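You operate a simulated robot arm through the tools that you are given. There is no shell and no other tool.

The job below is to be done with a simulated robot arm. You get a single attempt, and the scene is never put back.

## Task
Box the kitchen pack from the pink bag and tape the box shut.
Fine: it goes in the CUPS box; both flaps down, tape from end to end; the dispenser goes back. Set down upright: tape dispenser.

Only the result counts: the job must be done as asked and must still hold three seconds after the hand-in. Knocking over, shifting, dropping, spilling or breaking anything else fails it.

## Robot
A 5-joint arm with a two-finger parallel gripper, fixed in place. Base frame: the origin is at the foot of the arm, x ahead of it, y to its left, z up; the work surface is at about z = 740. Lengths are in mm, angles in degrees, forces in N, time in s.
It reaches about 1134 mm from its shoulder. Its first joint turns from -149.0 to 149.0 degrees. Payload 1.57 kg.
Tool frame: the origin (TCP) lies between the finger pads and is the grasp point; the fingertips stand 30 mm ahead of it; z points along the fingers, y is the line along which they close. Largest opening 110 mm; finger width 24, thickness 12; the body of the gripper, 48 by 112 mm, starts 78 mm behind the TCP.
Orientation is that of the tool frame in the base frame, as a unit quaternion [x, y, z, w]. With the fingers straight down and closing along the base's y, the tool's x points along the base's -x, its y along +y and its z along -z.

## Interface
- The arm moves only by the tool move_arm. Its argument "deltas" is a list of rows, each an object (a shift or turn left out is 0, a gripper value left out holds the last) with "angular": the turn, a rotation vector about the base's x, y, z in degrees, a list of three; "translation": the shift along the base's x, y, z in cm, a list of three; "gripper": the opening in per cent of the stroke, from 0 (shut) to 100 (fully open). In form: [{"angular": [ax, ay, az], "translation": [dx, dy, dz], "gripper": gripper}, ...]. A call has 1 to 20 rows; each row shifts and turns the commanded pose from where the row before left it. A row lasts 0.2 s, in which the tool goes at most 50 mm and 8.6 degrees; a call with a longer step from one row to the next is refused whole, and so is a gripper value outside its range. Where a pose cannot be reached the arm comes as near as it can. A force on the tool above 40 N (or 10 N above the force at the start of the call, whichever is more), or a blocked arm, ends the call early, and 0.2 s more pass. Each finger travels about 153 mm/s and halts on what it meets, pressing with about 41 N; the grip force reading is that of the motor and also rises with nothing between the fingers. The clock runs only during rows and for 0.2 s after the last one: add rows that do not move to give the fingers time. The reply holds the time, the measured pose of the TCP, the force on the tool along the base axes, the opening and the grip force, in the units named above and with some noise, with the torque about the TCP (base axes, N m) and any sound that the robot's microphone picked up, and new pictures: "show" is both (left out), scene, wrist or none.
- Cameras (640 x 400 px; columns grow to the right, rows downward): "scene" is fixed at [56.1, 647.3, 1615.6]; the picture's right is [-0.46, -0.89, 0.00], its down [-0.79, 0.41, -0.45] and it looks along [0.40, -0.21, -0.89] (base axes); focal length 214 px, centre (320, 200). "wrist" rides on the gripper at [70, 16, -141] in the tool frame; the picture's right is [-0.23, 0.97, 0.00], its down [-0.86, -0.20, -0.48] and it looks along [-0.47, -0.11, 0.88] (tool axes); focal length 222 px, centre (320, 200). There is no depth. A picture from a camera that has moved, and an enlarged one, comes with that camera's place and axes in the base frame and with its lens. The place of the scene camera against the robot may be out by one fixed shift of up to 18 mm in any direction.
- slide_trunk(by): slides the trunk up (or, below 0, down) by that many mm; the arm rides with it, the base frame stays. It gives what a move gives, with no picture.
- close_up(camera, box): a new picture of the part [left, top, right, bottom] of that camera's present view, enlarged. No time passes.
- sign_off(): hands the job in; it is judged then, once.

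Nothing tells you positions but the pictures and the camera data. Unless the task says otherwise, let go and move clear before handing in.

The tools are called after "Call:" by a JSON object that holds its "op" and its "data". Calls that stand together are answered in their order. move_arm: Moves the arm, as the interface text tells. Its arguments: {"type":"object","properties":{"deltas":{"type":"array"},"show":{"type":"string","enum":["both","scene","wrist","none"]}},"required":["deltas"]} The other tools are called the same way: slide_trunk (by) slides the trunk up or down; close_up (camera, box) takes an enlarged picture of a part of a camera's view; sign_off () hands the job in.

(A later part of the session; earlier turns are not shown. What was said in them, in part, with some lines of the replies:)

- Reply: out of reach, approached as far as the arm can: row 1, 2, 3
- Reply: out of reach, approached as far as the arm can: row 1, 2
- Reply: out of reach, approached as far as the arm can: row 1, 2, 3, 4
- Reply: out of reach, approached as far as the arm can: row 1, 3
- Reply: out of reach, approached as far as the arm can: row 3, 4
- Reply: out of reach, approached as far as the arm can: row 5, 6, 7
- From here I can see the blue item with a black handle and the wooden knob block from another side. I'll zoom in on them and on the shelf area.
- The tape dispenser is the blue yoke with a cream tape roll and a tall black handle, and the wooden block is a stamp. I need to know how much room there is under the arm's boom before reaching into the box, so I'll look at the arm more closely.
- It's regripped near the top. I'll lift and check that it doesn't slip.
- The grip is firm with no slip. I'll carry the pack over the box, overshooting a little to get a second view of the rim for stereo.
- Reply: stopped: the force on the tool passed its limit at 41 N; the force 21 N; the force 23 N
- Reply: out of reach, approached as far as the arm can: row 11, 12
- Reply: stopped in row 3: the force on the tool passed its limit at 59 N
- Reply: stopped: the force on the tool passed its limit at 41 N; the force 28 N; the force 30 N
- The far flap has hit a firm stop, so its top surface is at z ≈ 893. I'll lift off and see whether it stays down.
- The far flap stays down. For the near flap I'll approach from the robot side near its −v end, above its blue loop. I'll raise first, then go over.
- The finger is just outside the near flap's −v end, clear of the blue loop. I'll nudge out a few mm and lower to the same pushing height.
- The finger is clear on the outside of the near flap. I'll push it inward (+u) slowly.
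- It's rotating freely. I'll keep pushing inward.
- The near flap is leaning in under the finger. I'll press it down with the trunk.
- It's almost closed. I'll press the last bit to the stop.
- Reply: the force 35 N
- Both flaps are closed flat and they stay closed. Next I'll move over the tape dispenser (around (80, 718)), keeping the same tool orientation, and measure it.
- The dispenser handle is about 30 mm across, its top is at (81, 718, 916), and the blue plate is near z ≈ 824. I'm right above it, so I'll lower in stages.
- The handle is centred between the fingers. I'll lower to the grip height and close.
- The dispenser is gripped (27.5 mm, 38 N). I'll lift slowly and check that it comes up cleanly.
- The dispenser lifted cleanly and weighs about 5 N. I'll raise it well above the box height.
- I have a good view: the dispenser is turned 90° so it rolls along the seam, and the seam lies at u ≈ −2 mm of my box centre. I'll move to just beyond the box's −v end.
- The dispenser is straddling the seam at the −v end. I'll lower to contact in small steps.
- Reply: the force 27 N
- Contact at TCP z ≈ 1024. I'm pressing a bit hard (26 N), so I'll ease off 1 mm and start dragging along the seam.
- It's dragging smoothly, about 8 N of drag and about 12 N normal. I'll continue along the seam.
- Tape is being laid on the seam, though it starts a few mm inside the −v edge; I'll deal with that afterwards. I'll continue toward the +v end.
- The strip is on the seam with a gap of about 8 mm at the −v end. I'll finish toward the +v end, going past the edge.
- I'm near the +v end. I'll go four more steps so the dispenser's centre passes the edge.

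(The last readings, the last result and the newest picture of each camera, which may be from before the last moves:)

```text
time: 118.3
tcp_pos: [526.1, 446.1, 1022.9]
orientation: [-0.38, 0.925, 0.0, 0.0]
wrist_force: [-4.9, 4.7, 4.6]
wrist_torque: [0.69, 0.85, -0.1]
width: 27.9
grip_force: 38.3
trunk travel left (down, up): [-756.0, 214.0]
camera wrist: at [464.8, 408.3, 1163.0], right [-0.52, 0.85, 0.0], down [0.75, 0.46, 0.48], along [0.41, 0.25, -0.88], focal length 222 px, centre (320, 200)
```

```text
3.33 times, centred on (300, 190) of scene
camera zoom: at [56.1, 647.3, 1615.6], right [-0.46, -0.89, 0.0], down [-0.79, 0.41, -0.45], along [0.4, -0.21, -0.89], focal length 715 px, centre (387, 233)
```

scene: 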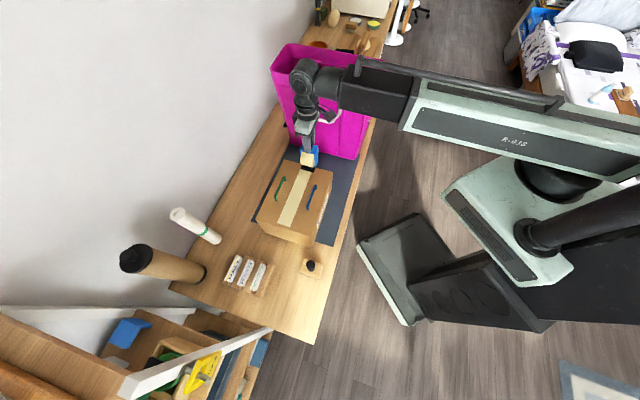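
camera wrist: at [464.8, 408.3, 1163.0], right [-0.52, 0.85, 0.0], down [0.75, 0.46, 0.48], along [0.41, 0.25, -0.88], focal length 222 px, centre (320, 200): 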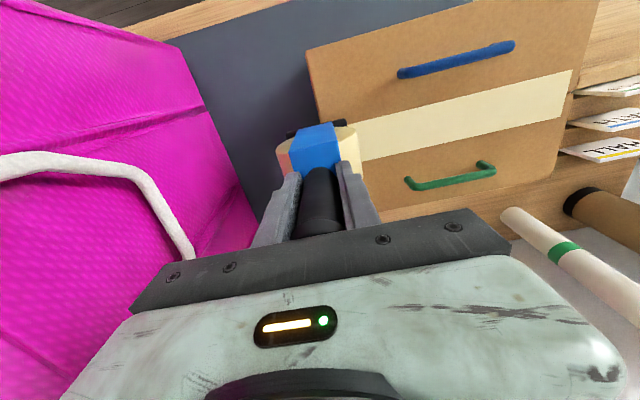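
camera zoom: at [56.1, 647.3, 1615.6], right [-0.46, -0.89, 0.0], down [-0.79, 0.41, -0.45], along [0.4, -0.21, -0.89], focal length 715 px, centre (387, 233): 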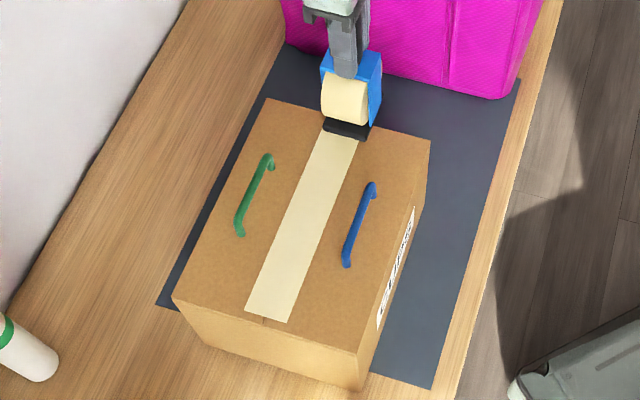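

The centre is past the +v edge now. I'll lift off and inspect the tape at both ends.

Call:
{"op": "slide_trunk", "data": {"by": 60}}

Call:
{"op": "move_arm", "data": {"deltas": [{"translation": [-2.8, 2.85, 0]}, {"translation": [-2.8, 2.85, 0]}, {"translation": [-2.8, 2.85, 0]}, {}], "show": "both"}}

Call:
{"op": "close_up", "data": {"camera": "wrist", "box": [140, 40, 500, 260]}}

Call:
{"op": "close_up", "data": {"camera": "scene", "box": [240, 130, 360, 250]}}

```text
time: 119.3
tcp_pos: [525.7, 446.9, 1082.5]
orientation: [-0.38, 0.925, 0.0, -0.001]
wrist_force: [0.5, -0.5, -5.6]
wrist_torque: [-0.03, -0.06, 0.03]
width: 27.6
grip_force: 37.8
trunk travel left (down, up): [-816.0, 154.0]
```

```text
time: 120.3
tcp_pos: [439.8, 533.3, 1081.5]
orientation: [-0.38, 0.925, -0.001, 0.0]
wrist_force: [0.1, 0.5, -4.6]
wrist_torque: [0.02, 0.0, -0.04]
width: 27.6
grip_force: 37.5
trunk travel left (down, up): [-816.0, 154.0]
camera wrist: at [379.7, 494.8, 1222.6], right [-0.52, 0.85, 0.0], down [0.75, 0.46, 0.48], along [0.41, 0.25, -0.88], focal length 222 px, centre (320, 200)
```

scene: 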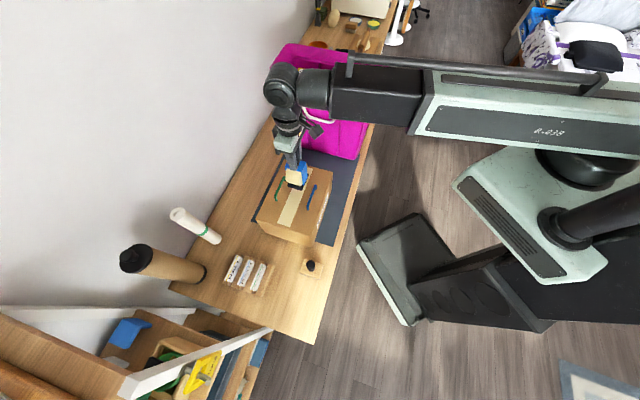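
wrist: 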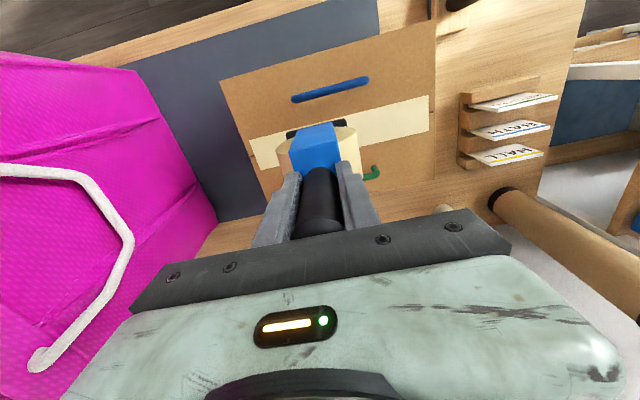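

```text
1.78 times, centred on (320, 150) of wrist
camera zoom: at [379.7, 494.8, 1222.6], right [-0.52, 0.85, 0.0], down [0.75, 0.46, 0.48], along [0.41, 0.25, -0.88], focal length 395 px, centre (320, 289)
```

zoom: 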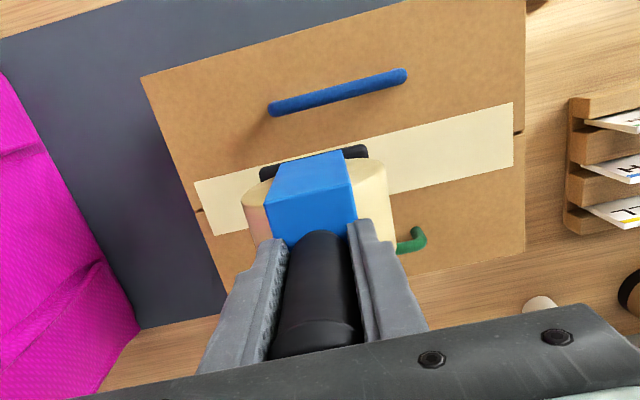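

```text
3.33 times, centred on (300, 190) of scene
camera zoom: at [56.1, 647.3, 1615.6], right [-0.46, -0.89, 0.0], down [-0.79, 0.41, -0.45], along [0.4, -0.21, -0.89], focal length 715 px, centre (387, 233)
```

zoom: 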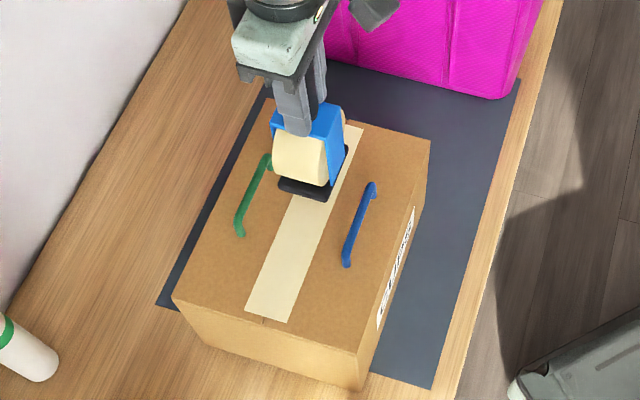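

The tape covers the seam but stops about 8–12 mm short at each end. Its ends match the middle of the contact patch when the dispenser overhung the edge. I'll do a second full pass with the dispenser going further off both ends, going back to the −v end first.

Call:
{"op": "move_arm", "data": {"deltas": [{"translation": [-2.9, 3.16, 0]}, {"translation": [-2.9, 3.16, 0]}, {"translation": [-2.9, 3.16, 0]}, {"translation": [-2.9, 3.16, 0]}, {}], "show": "wrist"}}

Call:
{"op": "close_up", "data": {"camera": "scene", "box": [240, 130, 360, 250]}}

Call:
{"op": "close_up", "data": {"camera": "wrist", "box": [140, 60, 400, 220]}}

```text
time: 121.5
tcp_pos: [327.3, 656.7, 1081.9]
orientation: [-0.38, 0.925, 0.0, 0.0]
wrist_force: [-0.2, -0.2, -4.8]
wrist_torque: [0.05, 0.06, 0.03]
width: 27.7
grip_force: 38.1
trunk travel left (down, up): [-816.0, 154.0]
camera wrist: at [266.5, 620.5, 1222.5], right [-0.52, 0.85, 0.0], down [0.75, 0.46, 0.48], along [0.41, 0.25, -0.88], focal length 222 px, centre (320, 200)
```

wrist: 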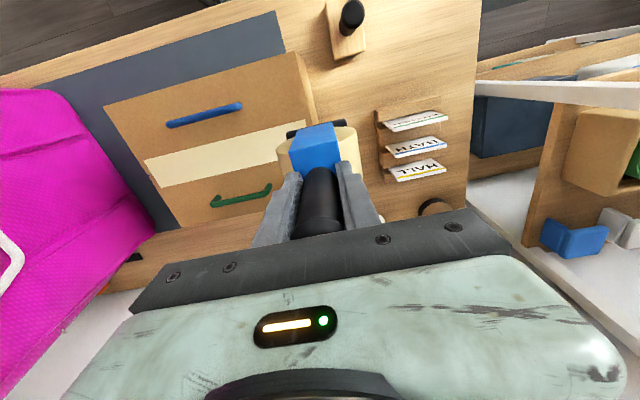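

```text
3.33 times, centred on (300, 190) of scene
camera zoom: at [56.1, 647.3, 1615.6], right [-0.46, -0.89, 0.0], down [-0.79, 0.41, -0.45], along [0.4, -0.21, -0.89], focal length 715 px, centre (387, 233)
```

zoom: 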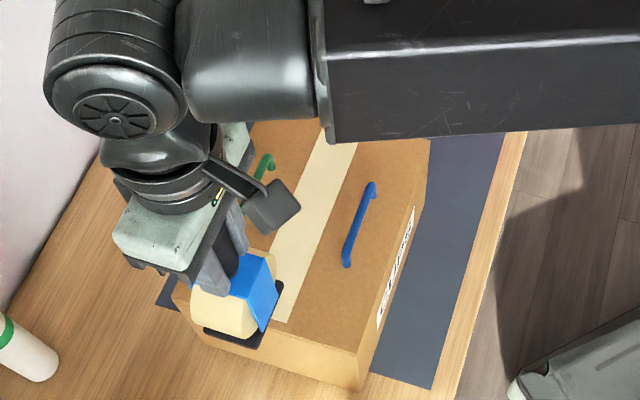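

```text
2.46 times, centred on (270, 140) of wrist
camera zoom: at [266.5, 620.5, 1222.5], right [-0.52, 0.85, 0.0], down [0.75, 0.46, 0.48], along [0.41, 0.25, -0.88], focal length 547 px, centre (443, 348)
```

zoom: 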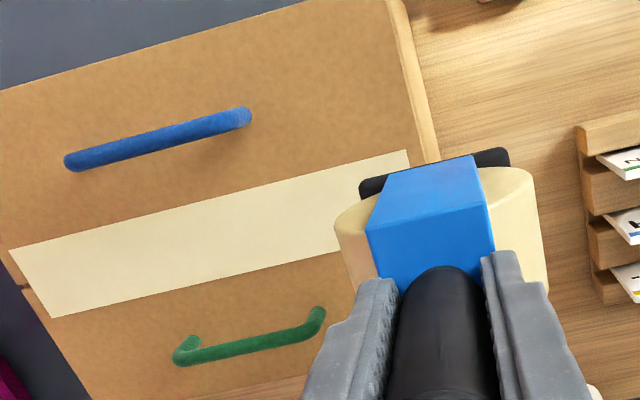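

I can see both ends clearly now. I'll lower to the same contact height, drag outward past the −v edge, then run the full length.

Call:
{"op": "slide_trunk", "data": {"by": -59}}

Call:
{"op": "move_arm", "data": {"deltas": [{"translation": [-0.5, 0.51, 0]}, {"translation": [-0.5, 0.51, 0]}, {}], "show": "none"}}

```text
time: 122.5
tcp_pos: [327.7, 657.2, 1023.6]
orientation: [-0.379, 0.925, 0.0, -0.001]
wrist_force: [2.3, 3.3, 4.4]
wrist_torque: [0.11, -0.29, 0.06]
width: 27.3
grip_force: 38.0
trunk travel left (down, up): [-757.0, 213.0]
```

```text
time: 123.3
tcp_pos: [318.3, 665.9, 1023.0]
orientation: [-0.379, 0.925, 0.0, 0.0]
wrist_force: [2.9, -4.7, 0.5]
wrist_torque: [-0.8, -0.42, 0.05]
width: 27.3
grip_force: 37.3
trunk travel left (down, up): [-757.0, 213.0]
```

Call:
{"op": "slide_trunk", "data": {"by": -1}}

Call:
{"op": "move_arm", "data": {"deltas": [{"translation": [-0.42, 0.43, 0]}, {"translation": [-0.42, 0.43, 0]}, {}], "show": "wrist"}}

Call:
{"op": "close_up", "data": {"camera": "scene", "box": [240, 150, 340, 250]}}

Call:
{"op": "close_up", "data": {"camera": "wrist", "box": [200, 60, 400, 220]}}

```text
time: 123.8
tcp_pos: [318.2, 666.7, 1024.0]
orientation: [-0.379, 0.925, 0.0, 0.001]
wrist_force: [4.4, -2.6, 13.9]
wrist_torque: [-0.71, -0.84, 0.07]
width: 27.5
grip_force: 37.7
trunk travel left (down, up): [-756.0, 214.0]
```

```text
time: 124.7
tcp_pos: [310.9, 675.5, 1023.4]
orientation: [-0.38, 0.925, 0.001, 0.0]
wrist_force: [7.3, -10.0, 10.8]
wrist_torque: [-1.59, -1.36, 0.02]
width: 27.6
grip_force: 38.4
trunk travel left (down, up): [-756.0, 214.0]
camera wrist: at [249.3, 636.7, 1163.5], right [-0.52, 0.85, 0.0], down [0.75, 0.46, 0.48], along [0.41, 0.25, -0.88], focal length 222 px, centre (320, 200)
```

wrist: 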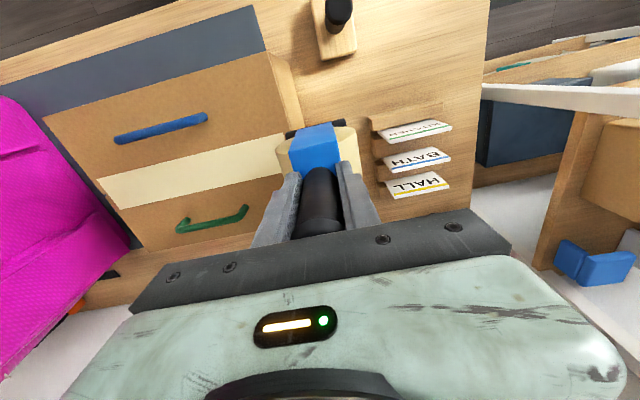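

```text
4.00 times, centred on (290, 200) of scene
camera zoom: at [56.1, 647.3, 1615.6], right [-0.46, -0.89, 0.0], down [-0.79, 0.41, -0.45], along [0.4, -0.21, -0.89], focal length 858 px, centre (440, 200)
```

zoom: 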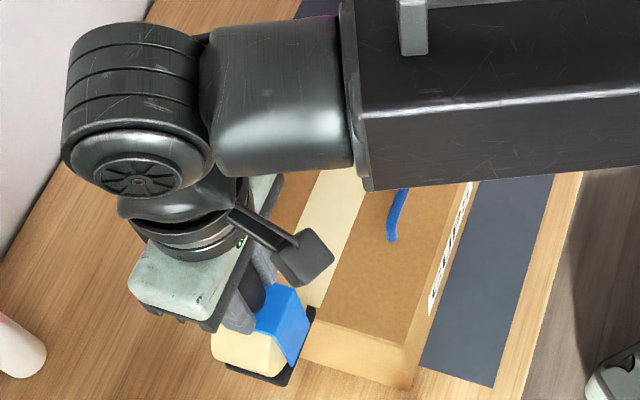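

```text
2.50 times, centred on (300, 140) of wrist
camera zoom: at [249.3, 636.7, 1163.5], right [-0.52, 0.85, 0.0], down [0.75, 0.46, 0.48], along [0.41, 0.25, -0.88], focal length 555 px, centre (370, 350)
```

zoom: 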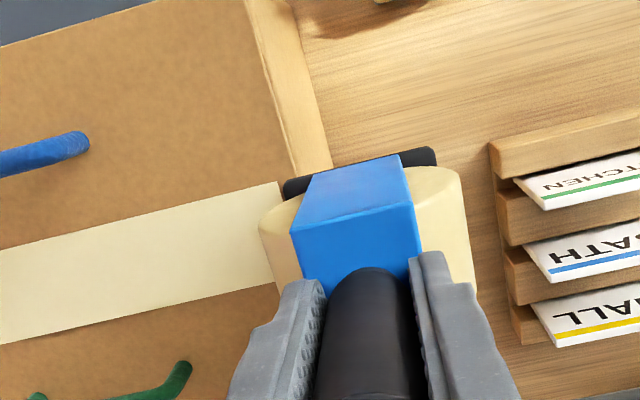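

The dispenser now overlaps the box end by only a few mm. I'll run the full pass toward +v.

Call:
{"op": "move_arm", "data": {"deltas": [{"translation": [0.69, -0.725, 0]}, {"translation": [0.69, -0.725, 0]}, {"translation": [0.69, -0.725, 0]}, {"translation": [0.69, -0.725, 0]}, {"translation": [0.69, -0.725, 0]}, {"translation": [0.69, -0.725, 0]}, {"translation": [0.69, -0.725, 0]}, {"translation": [0.69, -0.725, 0]}, {"translation": [0.69, -0.725, 0]}, {"translation": [0.69, -0.725, 0]}, {"translation": [0.69, -0.725, 0]}, {"translation": [0.69, -0.725, 0]}], "show": "wrist"}}

Call:
{"op": "close_up", "data": {"camera": "wrist", "box": [200, 60, 480, 220]}}

Call:
{"op": "close_up", "data": {"camera": "scene", "box": [240, 150, 340, 250]}}

```text
time: 127.2
tcp_pos: [389.4, 590.2, 1023.0]
orientation: [-0.38, 0.925, -0.001, 0.001]
wrist_force: [-10.0, 9.0, 15.1]
wrist_torque: [0.87, 1.06, 0.0]
width: 27.8
grip_force: 38.2
trunk travel left (down, up): [-756.0, 214.0]
camera wrist: at [329.2, 553.4, 1163.4], right [-0.52, 0.85, 0.0], down [0.75, 0.46, 0.48], along [0.41, 0.25, -0.88], focal length 222 px, centre (320, 200)
```

wrist: 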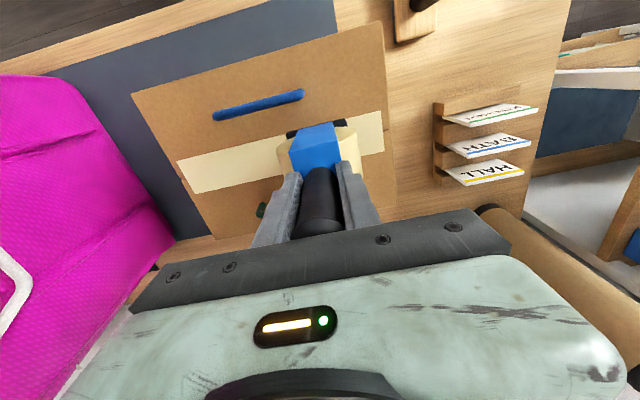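

```text
2.29 times, centred on (340, 140) of wrist
camera zoom: at [329.2, 553.4, 1163.4], right [-0.52, 0.85, 0.0], down [0.75, 0.46, 0.48], along [0.41, 0.25, -0.88], focal length 508 px, centre (274, 337)
```

zoom: 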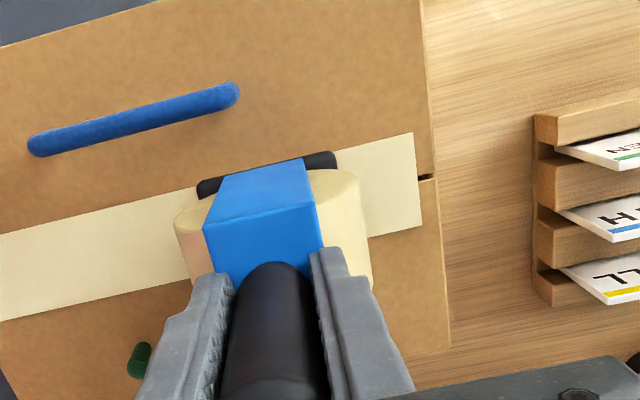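

```text
4.00 times, centred on (290, 200) of scene
camera zoom: at [56.1, 647.3, 1615.6], right [-0.46, -0.89, 0.0], down [-0.79, 0.41, -0.45], along [0.4, -0.21, -0.89], focal length 858 px, centre (440, 200)
```

zoom: 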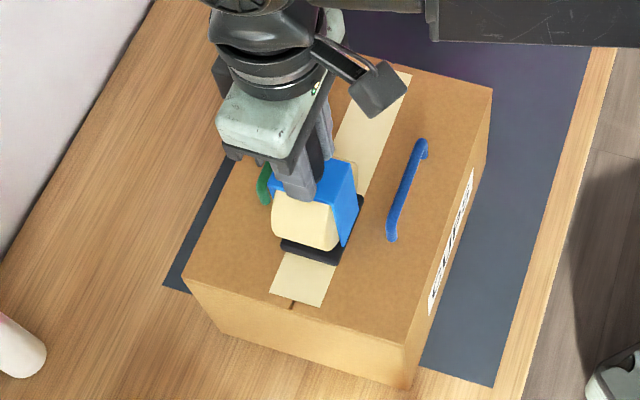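

The tape's −v end hasn't changed (about 8 mm from the edge), so that's as far as the strip can go. I'll finish this pass to the +v end with slightly less pressure so the coverage is complete in one run.

Call:
{"op": "slide_trunk", "data": {"by": 0.7}}

Call:
{"op": "move_arm", "data": {"deltas": [{"translation": [0.69, -0.725, 0]}, {"translation": [0.69, -0.725, 0]}, {"translation": [0.69, -0.725, 0]}, {"translation": [0.69, -0.725, 0]}, {"translation": [0.69, -0.725, 0]}, {"translation": [0.69, -0.725, 0]}, {"translation": [0.69, -0.725, 0]}, {"translation": [0.69, -0.725, 0]}, {"translation": [0.69, -0.725, 0]}, {"translation": [0.69, -0.725, 0]}], "show": "none"}}

Call:
{"op": "move_arm", "data": {"deltas": [{"translation": [0.69, -0.725, 0]}, {"translation": [0.69, -0.725, 0]}, {"translation": [0.69, -0.725, 0]}, {"translation": [0.69, -0.725, 0]}, {"translation": [0.69, -0.725, 0]}, {"translation": [0.69, -0.725, 0]}, {"translation": [0.69, -0.725, 0]}, {"translation": [0.69, -0.725, 0]}, {"translation": [0.69, -0.725, 0]}, {"translation": [0.69, -0.725, 0]}, {}], "show": "both"}}

Call:
{"op": "close_up", "data": {"camera": "scene", "box": [240, 130, 360, 250]}}

```text
time: 127.8
tcp_pos: [391.8, 591.3, 1023.9]
orientation: [-0.379, 0.926, -0.001, 0.0]
wrist_force: [-6.7, 1.2, 4.5]
wrist_torque: [0.38, 1.09, 0.14]
width: 27.5
grip_force: 37.5
trunk travel left (down, up): [-756.0, 214.0]
```

```text
time: 130.0
tcp_pos: [460.9, 520.5, 1023.6]
orientation: [-0.379, 0.925, 0.0, 0.0]
wrist_force: [-4.4, 6.0, 5.1]
wrist_torque: [0.79, 0.76, -0.04]
width: 27.8
grip_force: 38.6
trunk travel left (down, up): [-756.0, 214.0]
```

```text
time: 132.4
tcp_pos: [528.8, 445.7, 1023.4]
orientation: [-0.379, 0.925, 0.0, 0.0]
wrist_force: [-4.1, 3.1, 3.3]
wrist_torque: [0.65, 0.75, -0.01]
width: 27.5
grip_force: 38.0
trunk travel left (down, up): [-756.0, 214.0]
camera wrist: at [468.5, 408.8, 1163.7], right [-0.52, 0.85, 0.0], down [0.75, 0.46, 0.48], along [0.41, 0.25, -0.88], focal length 222 px, centre (320, 200)
```

scene: 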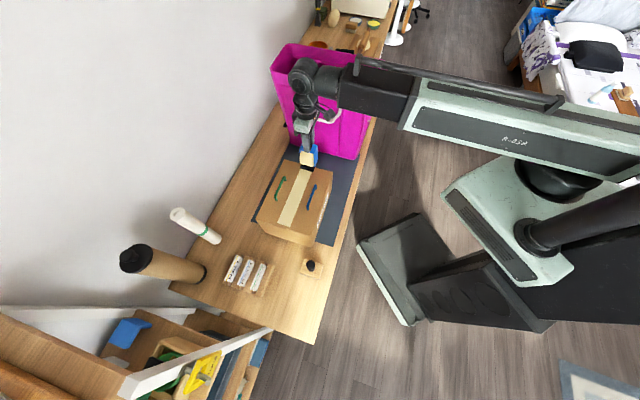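
wrist: 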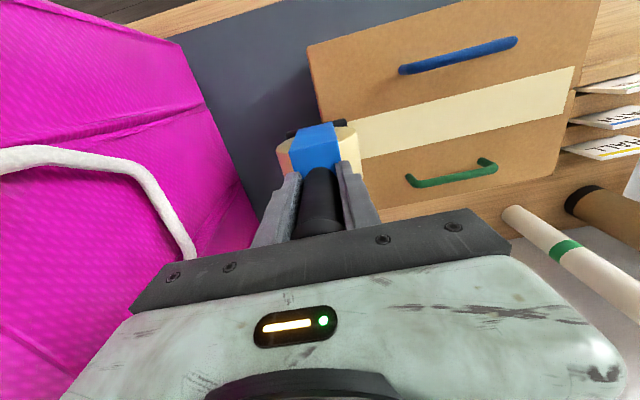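

```text
3.33 times, centred on (300, 190) of scene
camera zoom: at [56.1, 647.3, 1615.6], right [-0.46, -0.89, 0.0], down [-0.79, 0.41, -0.45], along [0.4, -0.21, -0.89], focal length 715 px, centre (387, 233)
```

zoom: 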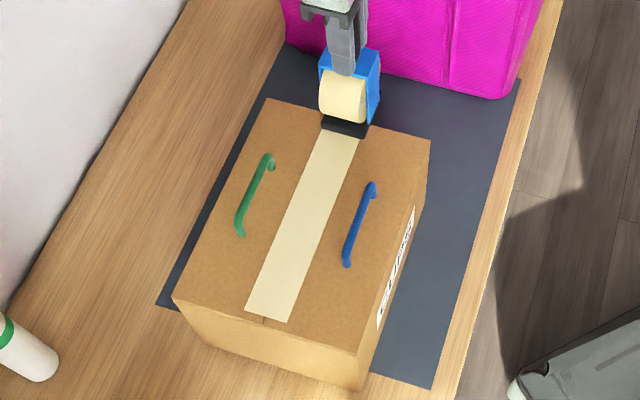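

The box hasn't shifted. I'll go one more cm past the +v edge, then lift clear.

Call:
{"op": "move_arm", "data": {"deltas": [{"translation": [0.5, -0.52, 0]}, {"translation": [0.5, -0.52, 0]}, {}], "show": "none"}}

Call:
{"op": "slide_trunk", "data": {"by": 110}}

Call:
{"op": "move_arm", "data": {"deltas": [{"translation": [-2.8, 2.85, 0]}, {"translation": [-2.8, 2.85, 0]}, {"translation": [-2.8, 2.85, 0]}, {"translation": [-2.8, 2.85, 0]}, {"translation": [-2.8, 2.85, 0]}, {"translation": [-2.8, 2.85, 0]}, {}], "show": "both"}}

Call:
{"op": "close_up", "data": {"camera": "wrist", "box": [120, 40, 400, 220]}}

Call:
{"op": "close_up", "data": {"camera": "scene", "box": [240, 130, 360, 250]}}

```text
time: 133.2
tcp_pos: [539.8, 436.5, 1023.3]
orientation: [-0.379, 0.925, 0.0, 0.0]
wrist_force: [-4.6, 4.1, 3.6]
wrist_torque: [0.72, 0.81, 0.01]
width: 27.7
grip_force: 38.0
trunk travel left (down, up): [-756.0, 214.0]
```

```text
time: 134.6
tcp_pos: [540.1, 436.6, 1132.4]
orientation: [-0.379, 0.925, 0.0, 0.0]
wrist_force: [1.1, -0.3, -4.5]
wrist_torque: [-0.07, -0.05, 0.02]
width: 27.4
grip_force: 37.6
trunk travel left (down, up): [-866.0, 104.0]
```

```text
time: 136.2
tcp_pos: [374.1, 609.4, 1134.2]
orientation: [-0.379, 0.925, 0.0, 0.0]
wrist_force: [-1.2, 0.3, -5.2]
wrist_torque: [0.04, 0.02, -0.03]
width: 27.4
grip_force: 37.1
trunk travel left (down, up): [-866.0, 104.0]
camera wrist: at [313.1, 571.5, 1273.2], right [-0.52, 0.85, 0.0], down [0.75, 0.46, 0.48], along [0.41, 0.25, -0.88], focal length 222 px, centre (320, 200)
```

scene: 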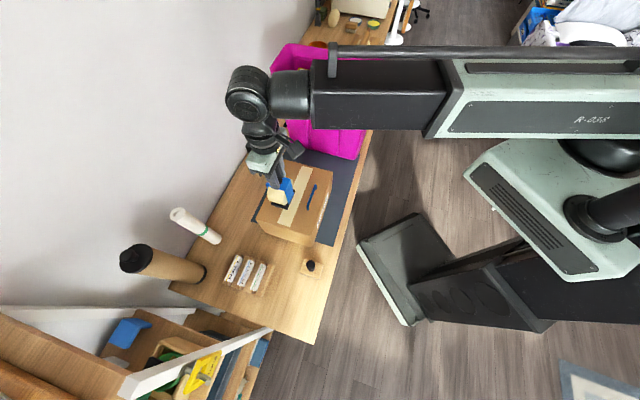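
wrist: 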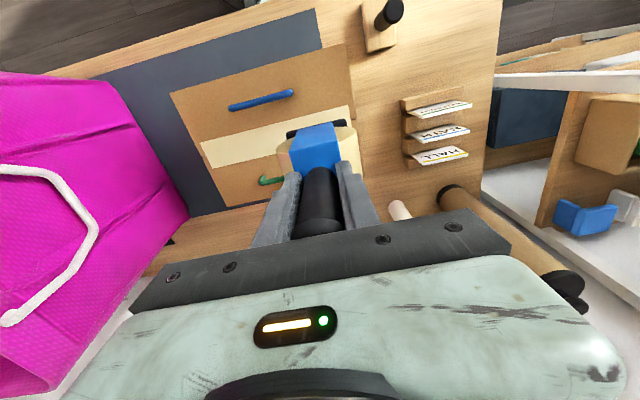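

```text
2.22 times, centred on (260, 130) of wrist
camera zoom: at [313.1, 571.5, 1273.2], right [-0.52, 0.85, 0.0], down [0.75, 0.46, 0.48], along [0.41, 0.25, -0.88], focal length 494 px, centre (453, 356)
```

zoom: 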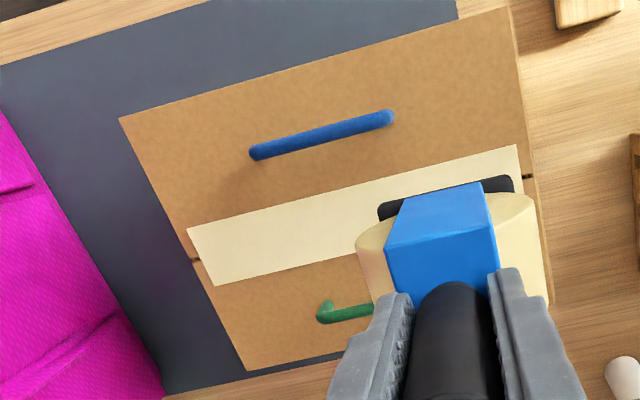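

```text
3.33 times, centred on (300, 190) of scene
camera zoom: at [56.1, 647.3, 1615.6], right [-0.46, -0.89, 0.0], down [-0.79, 0.41, -0.45], along [0.4, -0.21, -0.89], focal length 715 px, centre (387, 233)
```

zoom: 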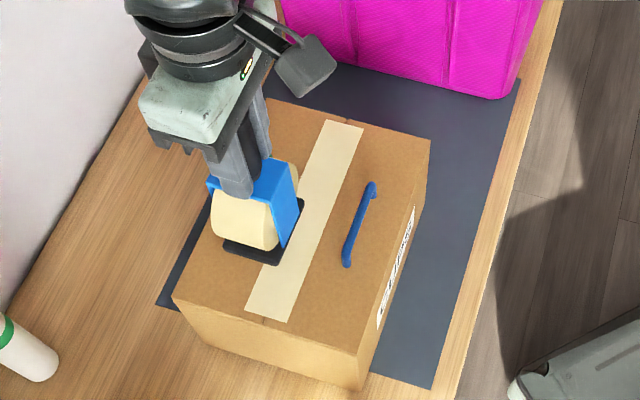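

The tape now runs along the whole seam, and both flaps are down and held. I'll carry the dispenser back, turning it to its original orientation above its original spot.

Call:
{"op": "move_arm", "data": {"deltas": [{"translation": [-3.68, 1.37, 0], "angular": [0, 0, -8.2]}, {"translation": [-3.68, 1.37, 0], "angular": [0, 0, -8.2]}, {"translation": [-3.68, 1.37, 0], "angular": [0, 0, -8.2]}, {"translation": [-3.68, 1.37, 0], "angular": [0, 0, -8.2]}, {"translation": [-3.68, 1.37, 0], "angular": [0, 0, -8.2]}, {"translation": [-3.68, 1.37, 0], "angular": [0, 0, -8.2]}, {"translation": [-3.68, 1.37, 0], "angular": [0, 0, -8.2]}, {"translation": [-3.68, 1.37, 0], "angular": [0, 0, -8.2]}, {"angular": [0, 0, -8.2]}, {"angular": [0, 0, -8.2]}, {"angular": [0, 0, -8.0]}, {}], "show": "both"}}

Call:
{"op": "close_up", "data": {"camera": "wrist", "box": [200, 40, 440, 230]}}

```text
time: 138.8
tcp_pos: [78.4, 716.5, 1133.6]
orientation: [0.388, 0.922, 0.0, 0.0]
wrist_force: [0.1, -0.2, -5.2]
wrist_torque: [-0.03, 0.07, 0.0]
width: 27.5
grip_force: 37.9
trunk travel left (down, up): [-866.0, 104.0]
camera wrist: at [40.7, 777.9, 1273.2], right [0.85, 0.52, 0.0], down [0.46, -0.75, 0.48], along [0.25, -0.41, -0.88], focal length 222 px, centre (320, 200)
```

scene: 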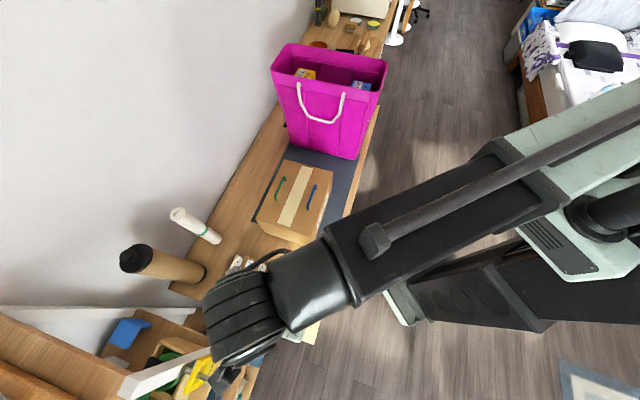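
wrist: 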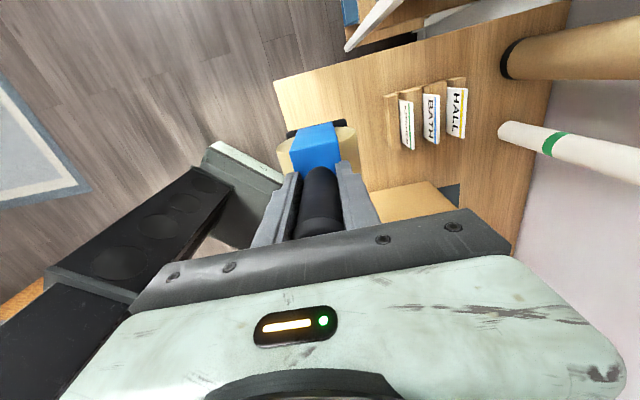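

```text
2.11 times, centred on (320, 135) of wrist
camera zoom: at [40.7, 777.9, 1273.2], right [0.85, 0.52, 0.0], down [0.46, -0.75, 0.48], along [0.25, -0.41, -0.88], focal length 468 px, centre (320, 337)
```

zoom: 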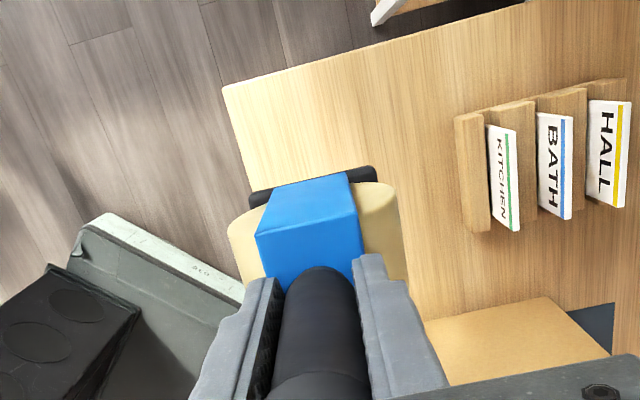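

It's aligned with the original orientation. I'll trim the position by about 2 mm to match the pick pose and lower to the table.

Call:
{"op": "move_arm", "data": {"deltas": [{"translation": [0.2, 0.16, 0]}, {}], "show": "none"}}

Call:
{"op": "slide_trunk", "data": {"by": -200}}

Call:
{"op": "slide_trunk", "data": {"by": -58}}

Call:
{"op": "slide_trunk", "data": {"by": -4}}

```text
time: 139.4
tcp_pos: [80.0, 718.9, 1132.8]
orientation: [0.386, 0.922, -0.001, 0.001]
wrist_force: [-0.5, 0.0, -4.7]
wrist_torque: [-0.04, 0.07, -0.01]
width: 27.5
grip_force: 37.7
trunk travel left (down, up): [-866.0, 104.0]
```

```text
time: 141.6
tcp_pos: [80.4, 718.2, 932.2]
orientation: [0.386, 0.923, 0.0, 0.0]
wrist_force: [0.1, 1.0, -5.1]
wrist_torque: [0.07, -0.02, -0.02]
width: 27.7
grip_force: 37.5
trunk travel left (down, up): [-666.0, 304.0]
```

```text
time: 142.5
tcp_pos: [79.9, 719.1, 875.3]
orientation: [0.386, 0.923, -0.001, -0.001]
wrist_force: [0.1, 0.3, -5.4]
wrist_torque: [0.03, -0.04, 0.0]
width: 27.7
grip_force: 37.9
trunk travel left (down, up): [-608.0, 362.0]
```

```text
time: 143.1
tcp_pos: [80.8, 717.9, 871.8]
orientation: [0.386, 0.923, 0.0, 0.001]
wrist_force: [1.9, 0.9, 3.7]
wrist_torque: [0.41, -0.02, 0.03]
width: 27.6
grip_force: 38.0
trunk travel left (down, up): [-604.0, 366.0]
```

Contact. I'll press 1 mm more so the base seats flat, then release.

Call:
{"op": "slide_trunk", "data": {"by": -1}}

Call:
{"op": "move_arm", "data": {"deltas": [{}], "show": "both"}}

Call:
{"op": "close_up", "data": {"camera": "wrist", "box": [200, 40, 440, 230]}}

```text
time: 143.6
tcp_pos: [80.1, 718.3, 871.3]
orientation: [0.386, 0.923, 0.001, 0.0]
wrist_force: [2.0, 8.8, 26.0]
wrist_torque: [-0.19, 0.36, -0.01]
width: 27.3
grip_force: 37.8
trunk travel left (down, up): [-603.0, 367.0]
```

```text
time: 144.0
tcp_pos: [80.0, 717.4, 871.3]
orientation: [0.385, 0.923, 0.001, 0.0]
wrist_force: [2.2, 10.6, 23.9]
wrist_torque: [0.28, -0.06, 0.02]
width: 27.4
grip_force: 38.0
trunk travel left (down, up): [-603.0, 367.0]
camera wrist: at [43.1, 778.2, 1011.4], right [0.85, 0.52, 0.0], down [0.46, -0.75, 0.48], along [0.25, -0.41, -0.88], focal length 222 px, centre (320, 200)
```

scene: 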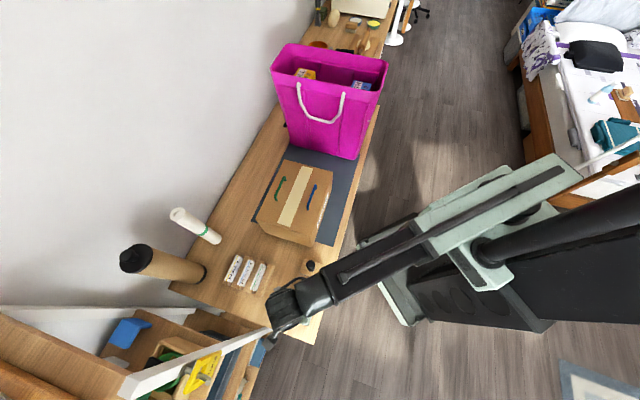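
wrist: 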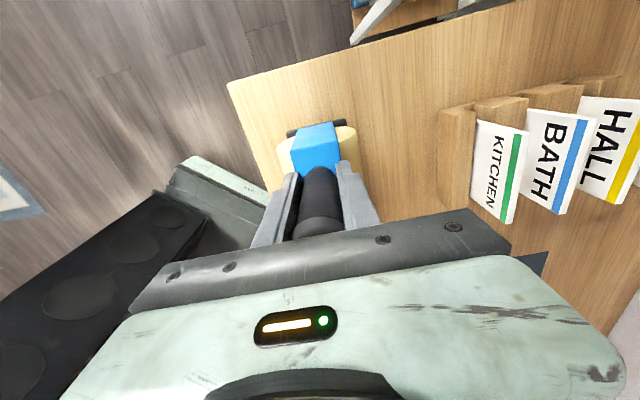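

```text
2.11 times, centred on (320, 135) of wrist
camera zoom: at [43.1, 778.2, 1011.4], right [0.85, 0.52, 0.0], down [0.46, -0.75, 0.48], along [0.25, -0.41, -0.88], focal length 468 px, centre (320, 337)
```

zoom: 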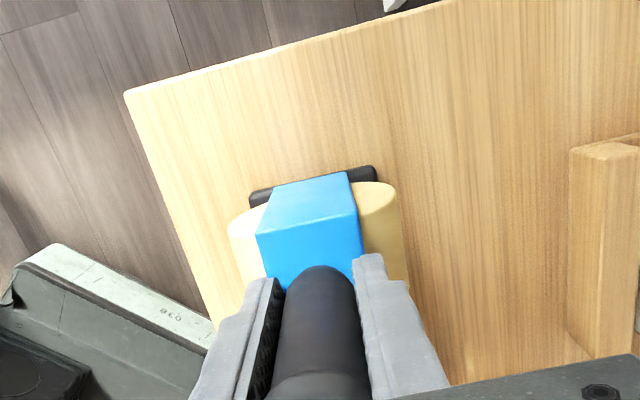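

It's seated firmly. I'll relieve the press slightly and open the fingers.

Call:
{"op": "slide_trunk", "data": {"by": 1}}

Call:
{"op": "move_arm", "data": {"deltas": [{"gripper": 30}, {"gripper": 45}, {"gripper": 60}, {"gripper": 75}, {"gripper": 80}, {}], "show": "both"}}

Call:
{"op": "close_up", "data": {"camera": "wrist", "box": [200, 40, 440, 230]}}

```text
time: 144.5
tcp_pos: [79.0, 717.2, 871.3]
orientation: [0.385, 0.923, 0.0, 0.0]
wrist_force: [2.0, 3.4, 2.2]
wrist_torque: [0.65, -0.15, 0.04]
width: 27.6
grip_force: 37.3
trunk travel left (down, up): [-604.0, 366.0]
```

```text
time: 145.9
tcp_pos: [81.4, 718.1, 871.7]
orientation: [0.386, 0.923, -0.001, 0.0]
wrist_force: [-0.9, 0.0, -0.2]
wrist_torque: [0.0, 0.02, -0.01]
width: 88.2
grip_force: 0.1
trunk travel left (down, up): [-604.0, 366.0]
camera wrist: at [43.1, 778.9, 1011.5], right [0.85, 0.52, 0.0], down [0.46, -0.75, 0.48], along [0.25, -0.41, -0.88], focal length 222 px, centre (320, 200)
```

scene: 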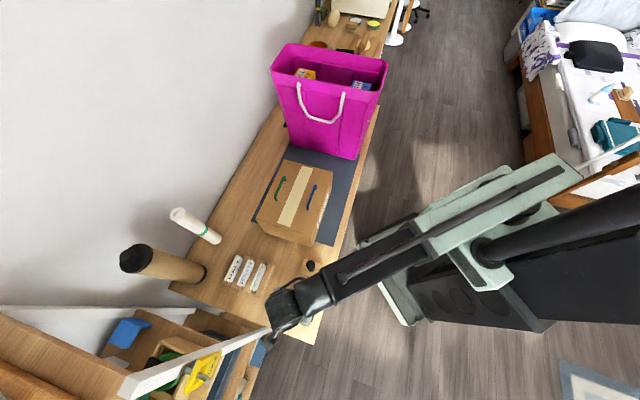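
wrist: 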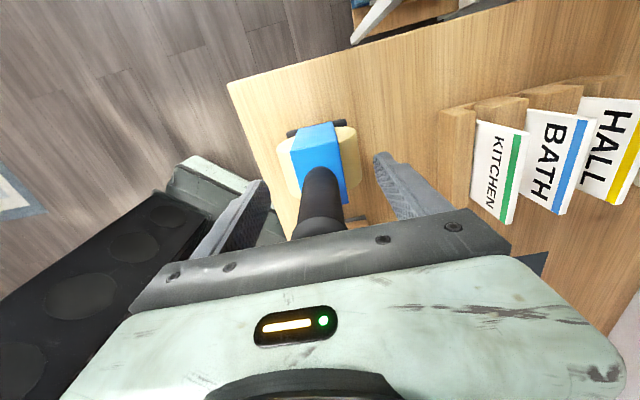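

```text
2.11 times, centred on (320, 135) of wrist
camera zoom: at [43.1, 778.9, 1011.5], right [0.85, 0.52, 0.0], down [0.46, -0.75, 0.48], along [0.25, -0.41, -0.88], focal length 468 px, centre (320, 337)
```

zoom: 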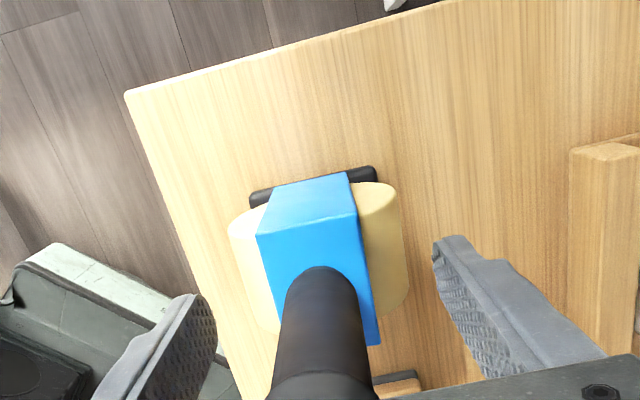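

The dispenser is standing upright on its own. I'll raise straight up and compare its position with the original view.

Call:
{"op": "slide_trunk", "data": {"by": 90}}

Call:
{"op": "slide_trunk", "data": {"by": 272}}

Call:
{"op": "move_arm", "data": {"deltas": [{}], "show": "wrist"}}

Call:
{"op": "close_up", "data": {"camera": "wrist", "box": [290, 80, 390, 170]}}

```text
time: 147.1
tcp_pos: [80.8, 718.5, 961.7]
orientation: [0.386, 0.922, 0.0, 0.0]
wrist_force: [0.1, 0.1, -0.1]
wrist_torque: [0.0, -0.01, -0.01]
width: 87.8
grip_force: 0.0
trunk travel left (down, up): [-694.0, 276.0]
```

```text
time: 149.9
tcp_pos: [80.0, 718.2, 1233.5]
orientation: [0.386, 0.923, 0.0, 0.0]
wrist_force: [-0.4, 0.4, 0.1]
wrist_torque: [-0.02, -0.01, 0.01]
width: 88.1
grip_force: 0.0
trunk travel left (down, up): [-966.0, 4.0]
```

```text
time: 150.3
tcp_pos: [80.8, 718.2, 1233.9]
orientation: [0.386, 0.923, 0.0, 0.0]
wrist_force: [-0.2, -0.7, 0.4]
wrist_torque: [-0.01, 0.0, 0.01]
width: 87.9
grip_force: 0.1
trunk travel left (down, up): [-966.0, 4.0]
camera wrist: at [43.0, 778.9, 1373.4], right [0.85, 0.52, 0.0], down [0.46, -0.75, 0.48], along [0.25, -0.41, -0.88], focal length 222 px, centre (320, 200)
```

wrist: 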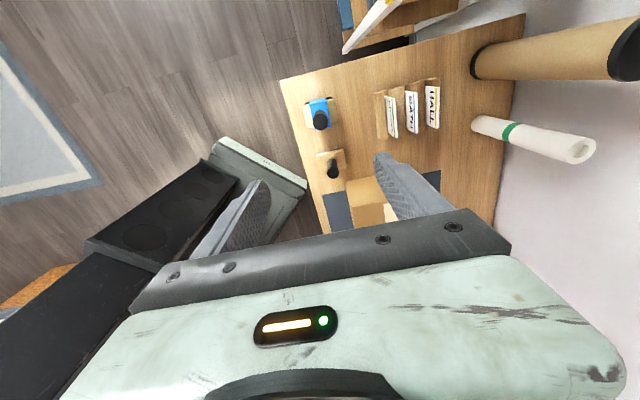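

```text
4.44 times, centred on (340, 125) of wrist
camera zoom: at [43.0, 778.9, 1373.4], right [0.85, 0.52, 0.0], down [0.46, -0.75, 0.48], along [0.25, -0.41, -0.88], focal length 987 px, centre (231, 533)
```

zoom: 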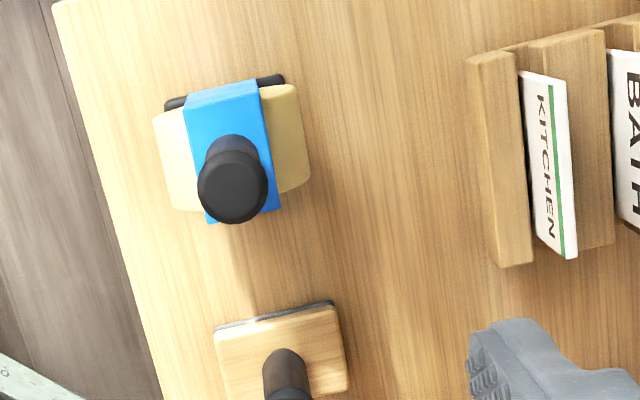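

The dispenser is back within about 3 mm of where it was, upright. I'll move the arm aside and check the whole scene.

Call:
{"op": "move_arm", "data": {"deltas": [{"translation": [-0.5, -4.0, 0]}, {"translation": [-0.5, -4.0, 0]}, {"translation": [-0.5, -4.0, 0]}, {"translation": [-0.3, -3.3, 0]}, {}], "show": "both"}}

Call:
{"op": "close_up", "data": {"camera": "scene", "box": [230, 130, 370, 260]}}

Call:
{"op": "close_up", "data": {"camera": "scene", "box": [100, 190, 340, 350]}}

Call:
{"op": "close_up", "data": {"camera": "scene", "box": [260, 20, 400, 110]}}

Call:
{"op": "close_up", "data": {"camera": "scene", "box": [265, 150, 345, 250]}}

```text
time: 151.5
tcp_pos: [62.4, 565.9, 1232.4]
orientation: [0.386, 0.923, 0.0, 0.0]
wrist_force: [-0.2, -0.5, 0.4]
wrist_torque: [0.02, -0.05, 0.01]
width: 88.3
grip_force: 0.1
trunk travel left (down, up): [-966.0, 4.0]
camera wrist: at [24.6, 626.8, 1373.4], right [0.85, 0.52, 0.0], down [0.46, -0.75, 0.48], along [0.25, -0.41, -0.88], focal length 222 px, centre (320, 200)
```

scene: 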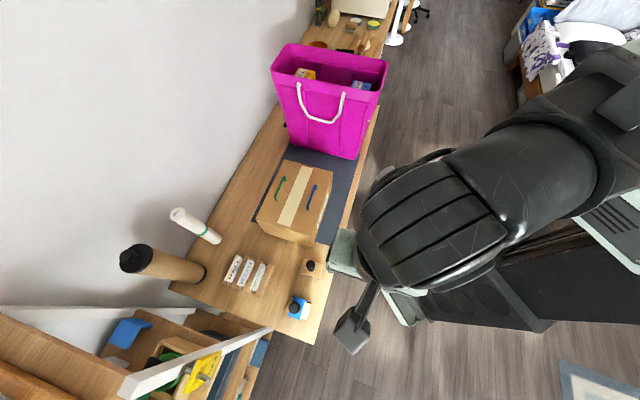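
wrist: 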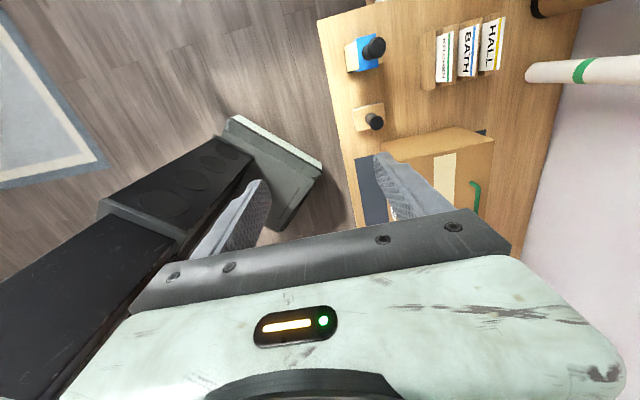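

```text
3.08 times, centred on (300, 195) of scene
camera zoom: at [56.1, 647.3, 1615.6], right [-0.46, -0.89, 0.0], down [-0.79, 0.41, -0.45], along [0.4, -0.21, -0.89], focal length 660 px, centre (382, 215)
```

zoom: 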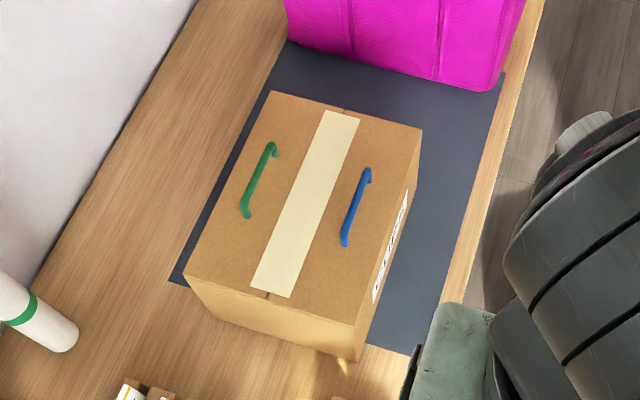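

```text
2.50 times, centred on (220, 270) of scene
camera zoom: at [56.1, 647.3, 1615.6], right [-0.46, -0.89, 0.0], down [-0.79, 0.41, -0.45], along [0.4, -0.21, -0.89], focal length 536 px, centre (570, 25)
```

zoom: 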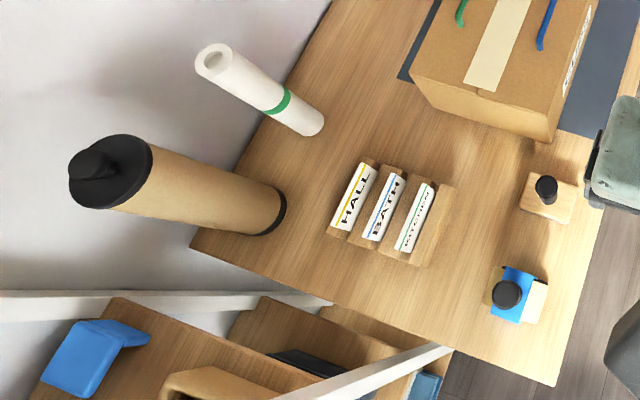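

```text
4.44 times, centred on (330, 65) of scene
camera zoom: at [56.1, 647.3, 1615.6], right [-0.46, -0.89, 0.0], down [-0.79, 0.41, -0.45], along [0.4, -0.21, -0.89], focal length 953 px, centre (276, 800)
```

zoom: 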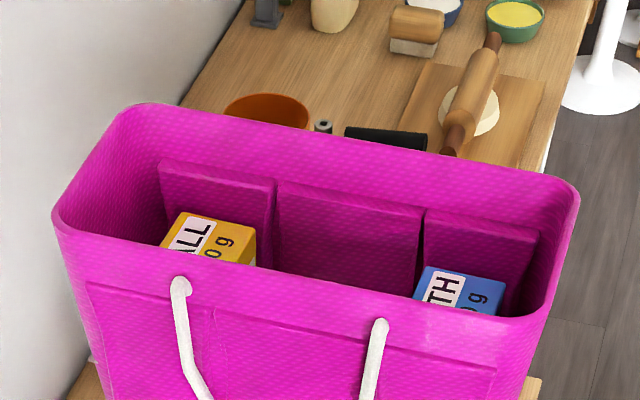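

```text
4.00 times, centred on (305, 200) of scene
camera zoom: at [56.1, 647.3, 1615.6], right [-0.46, -0.89, 0.0], down [-0.79, 0.41, -0.45], along [0.4, -0.21, -0.89], focal length 858 px, centre (380, 200)
```

zoom: 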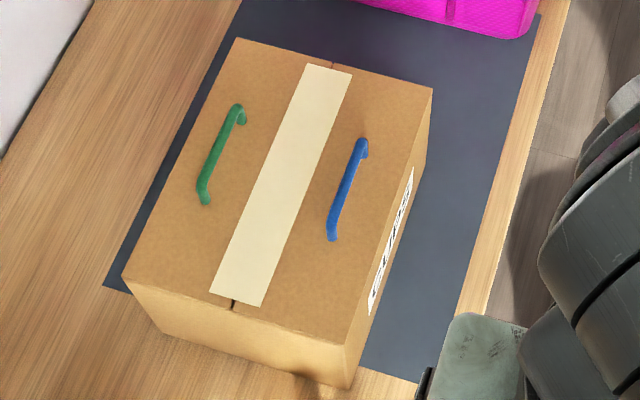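

Everything looks in order: the box is closed and taped, HALL and BATH are still in the bag, and the dispenser is upright on its spot. I'll take one last top-down look at the tape ends before handing in.

Call:
{"op": "move_arm", "data": {"deltas": [{"translation": [4.4, -1.0, 0]}, {"translation": [4.4, -1.0, 0]}, {"translation": [4.4, -1.0, 0]}, {"translation": [4.4, -1.0, 0]}, {"translation": [4.4, -0.5, 0]}, {"translation": [4.4, -0.5, 0]}, {"translation": [4.4, -0.5, 0]}, {"translation": [2.0, 2.0, 0]}, {}], "show": "wrist"}}

Call:
{"op": "close_up", "data": {"camera": "wrist", "box": [300, 0, 500, 200]}}

```text
time: 153.5
tcp_pos: [390.2, 530.1, 1233.4]
orientation: [0.386, 0.923, 0.0, 0.0]
wrist_force: [0.2, -0.6, -0.4]
wrist_torque: [-0.03, -0.02, -0.02]
width: 87.9
grip_force: 0.0
trunk travel left (down, up): [-966.0, 4.0]
camera wrist: at [353.9, 591.3, 1373.6], right [0.85, 0.52, 0.0], down [0.46, -0.75, 0.48], along [0.25, -0.41, -0.88], focal length 222 px, centre (320, 200)
```

wrist: 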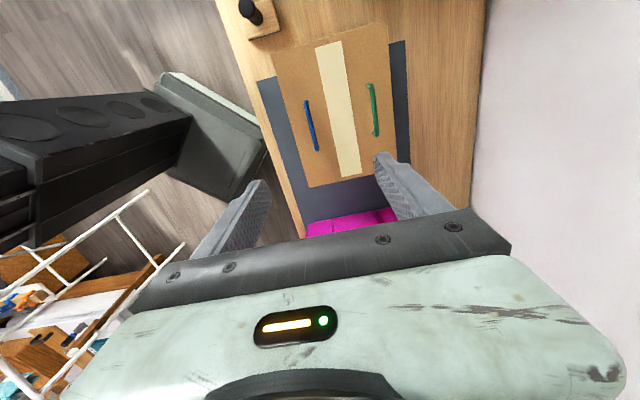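

```text
2.00 times, centred on (400, 100) of wrist
camera zoom: at [353.9, 591.3, 1373.6], right [0.85, 0.52, 0.0], down [0.46, -0.75, 0.48], along [0.25, -0.41, -0.88], focal length 444 px, centre (160, 400)
```

zoom: 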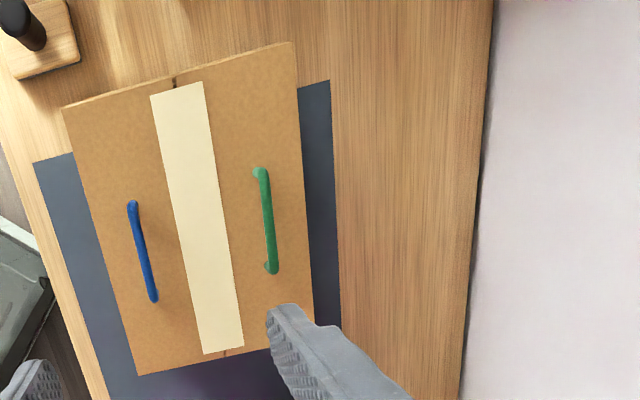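

Call:
{"op": "close_up", "data": {"camera": "wrist", "box": [300, 20, 370, 70]}}

Call:
{"op": "close_up", "data": {"camera": "wrist", "box": [300, 145, 390, 200]}}

Call:
{"op": "close_up", "data": {"camera": "wrist", "box": [250, 10, 420, 200]}}

```text
8.00 times, centred on (335, 45) of wrist
camera zoom: at [353.9, 591.3, 1373.6], right [0.85, 0.52, 0.0], down [0.46, -0.75, 0.48], along [0.25, -0.41, -0.88], focal length 1777 px, centre (200, 1440)
```

zoom: 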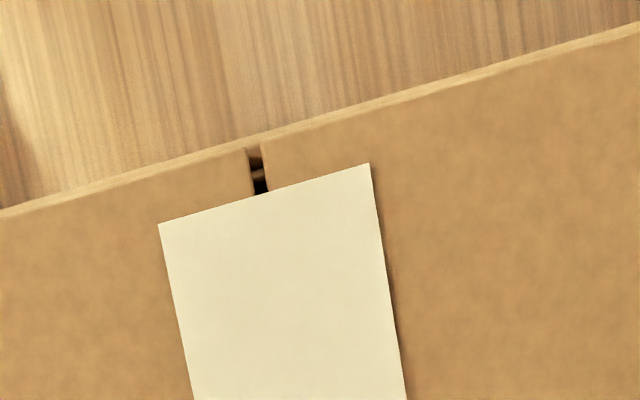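

```text
7.11 times, centred on (345, 172) of wrist
camera zoom: at [353.9, 591.3, 1373.6], right [0.85, 0.52, 0.0], down [0.46, -0.75, 0.48], along [0.25, -0.41, -0.88], focal length 1580 px, centre (142, 396)
```

zoom: 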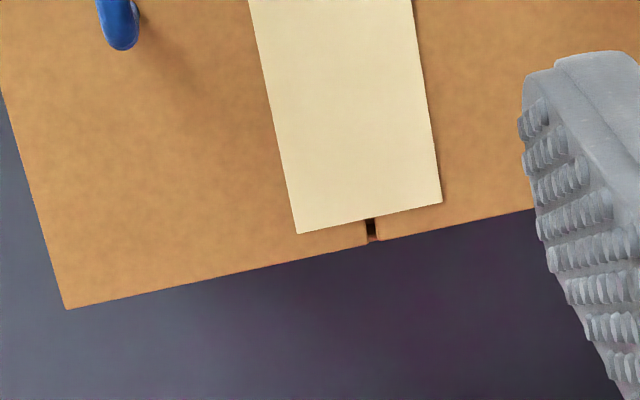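

```text
2.11 times, centred on (335, 105) of wrist
camera zoom: at [353.9, 591.3, 1373.6], right [0.85, 0.52, 0.0], down [0.46, -0.75, 0.48], along [0.25, -0.41, -0.88], focal length 468 px, centre (288, 400)
```

zoom: 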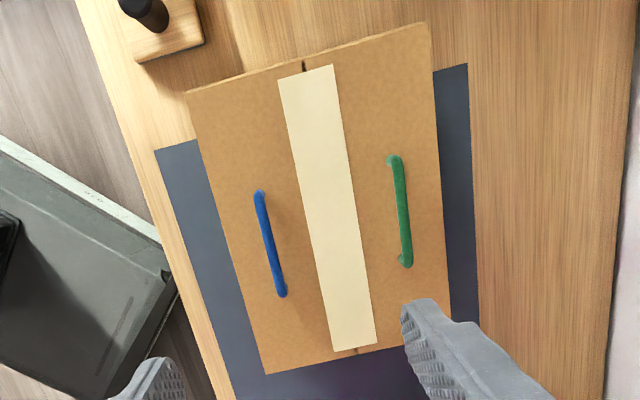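

The top view shows the flaps flat and the tape centred on the seam. It stops the same 8.4 mm short of the edge at each end, and going further off the ends on the second pass didn't change that, so the strip is fully laid. The gripper is empty and well above everything, so I'm handing in.

Call:
{"op": "sign_off", "data": {}}

```text
The job is handed in.
```

The KITCHEN pack (green, 900 g) is in the CUPS box. Both flaps are closed and tape runs along the seam. I've handed the job in; no verdict came back.

- **Pack:** it stands upright on the floor of the box. HALL and BATH are still in the pink bag.
- **Tape:** it is centred on the seam and stops about 8.4 mm short of the box edge at each end. A second full pass, going further off both ends, did not extend it, so I took that as the strip's full length. If "end to end" means flush with the edges, this could be marked short.
- **Dispenser:** it stands upright, about 3 mm from its original spot and facing the same way.
- **Contact with the box:** while closing the far flap, my finger wedged against its green handle and the force spiked to 59 N. The box did not visibly move, and the flap closed normally after that.

In the last pictures the bag, stamp, card rack and other items were where they started, and the gripper was empty and well clear.
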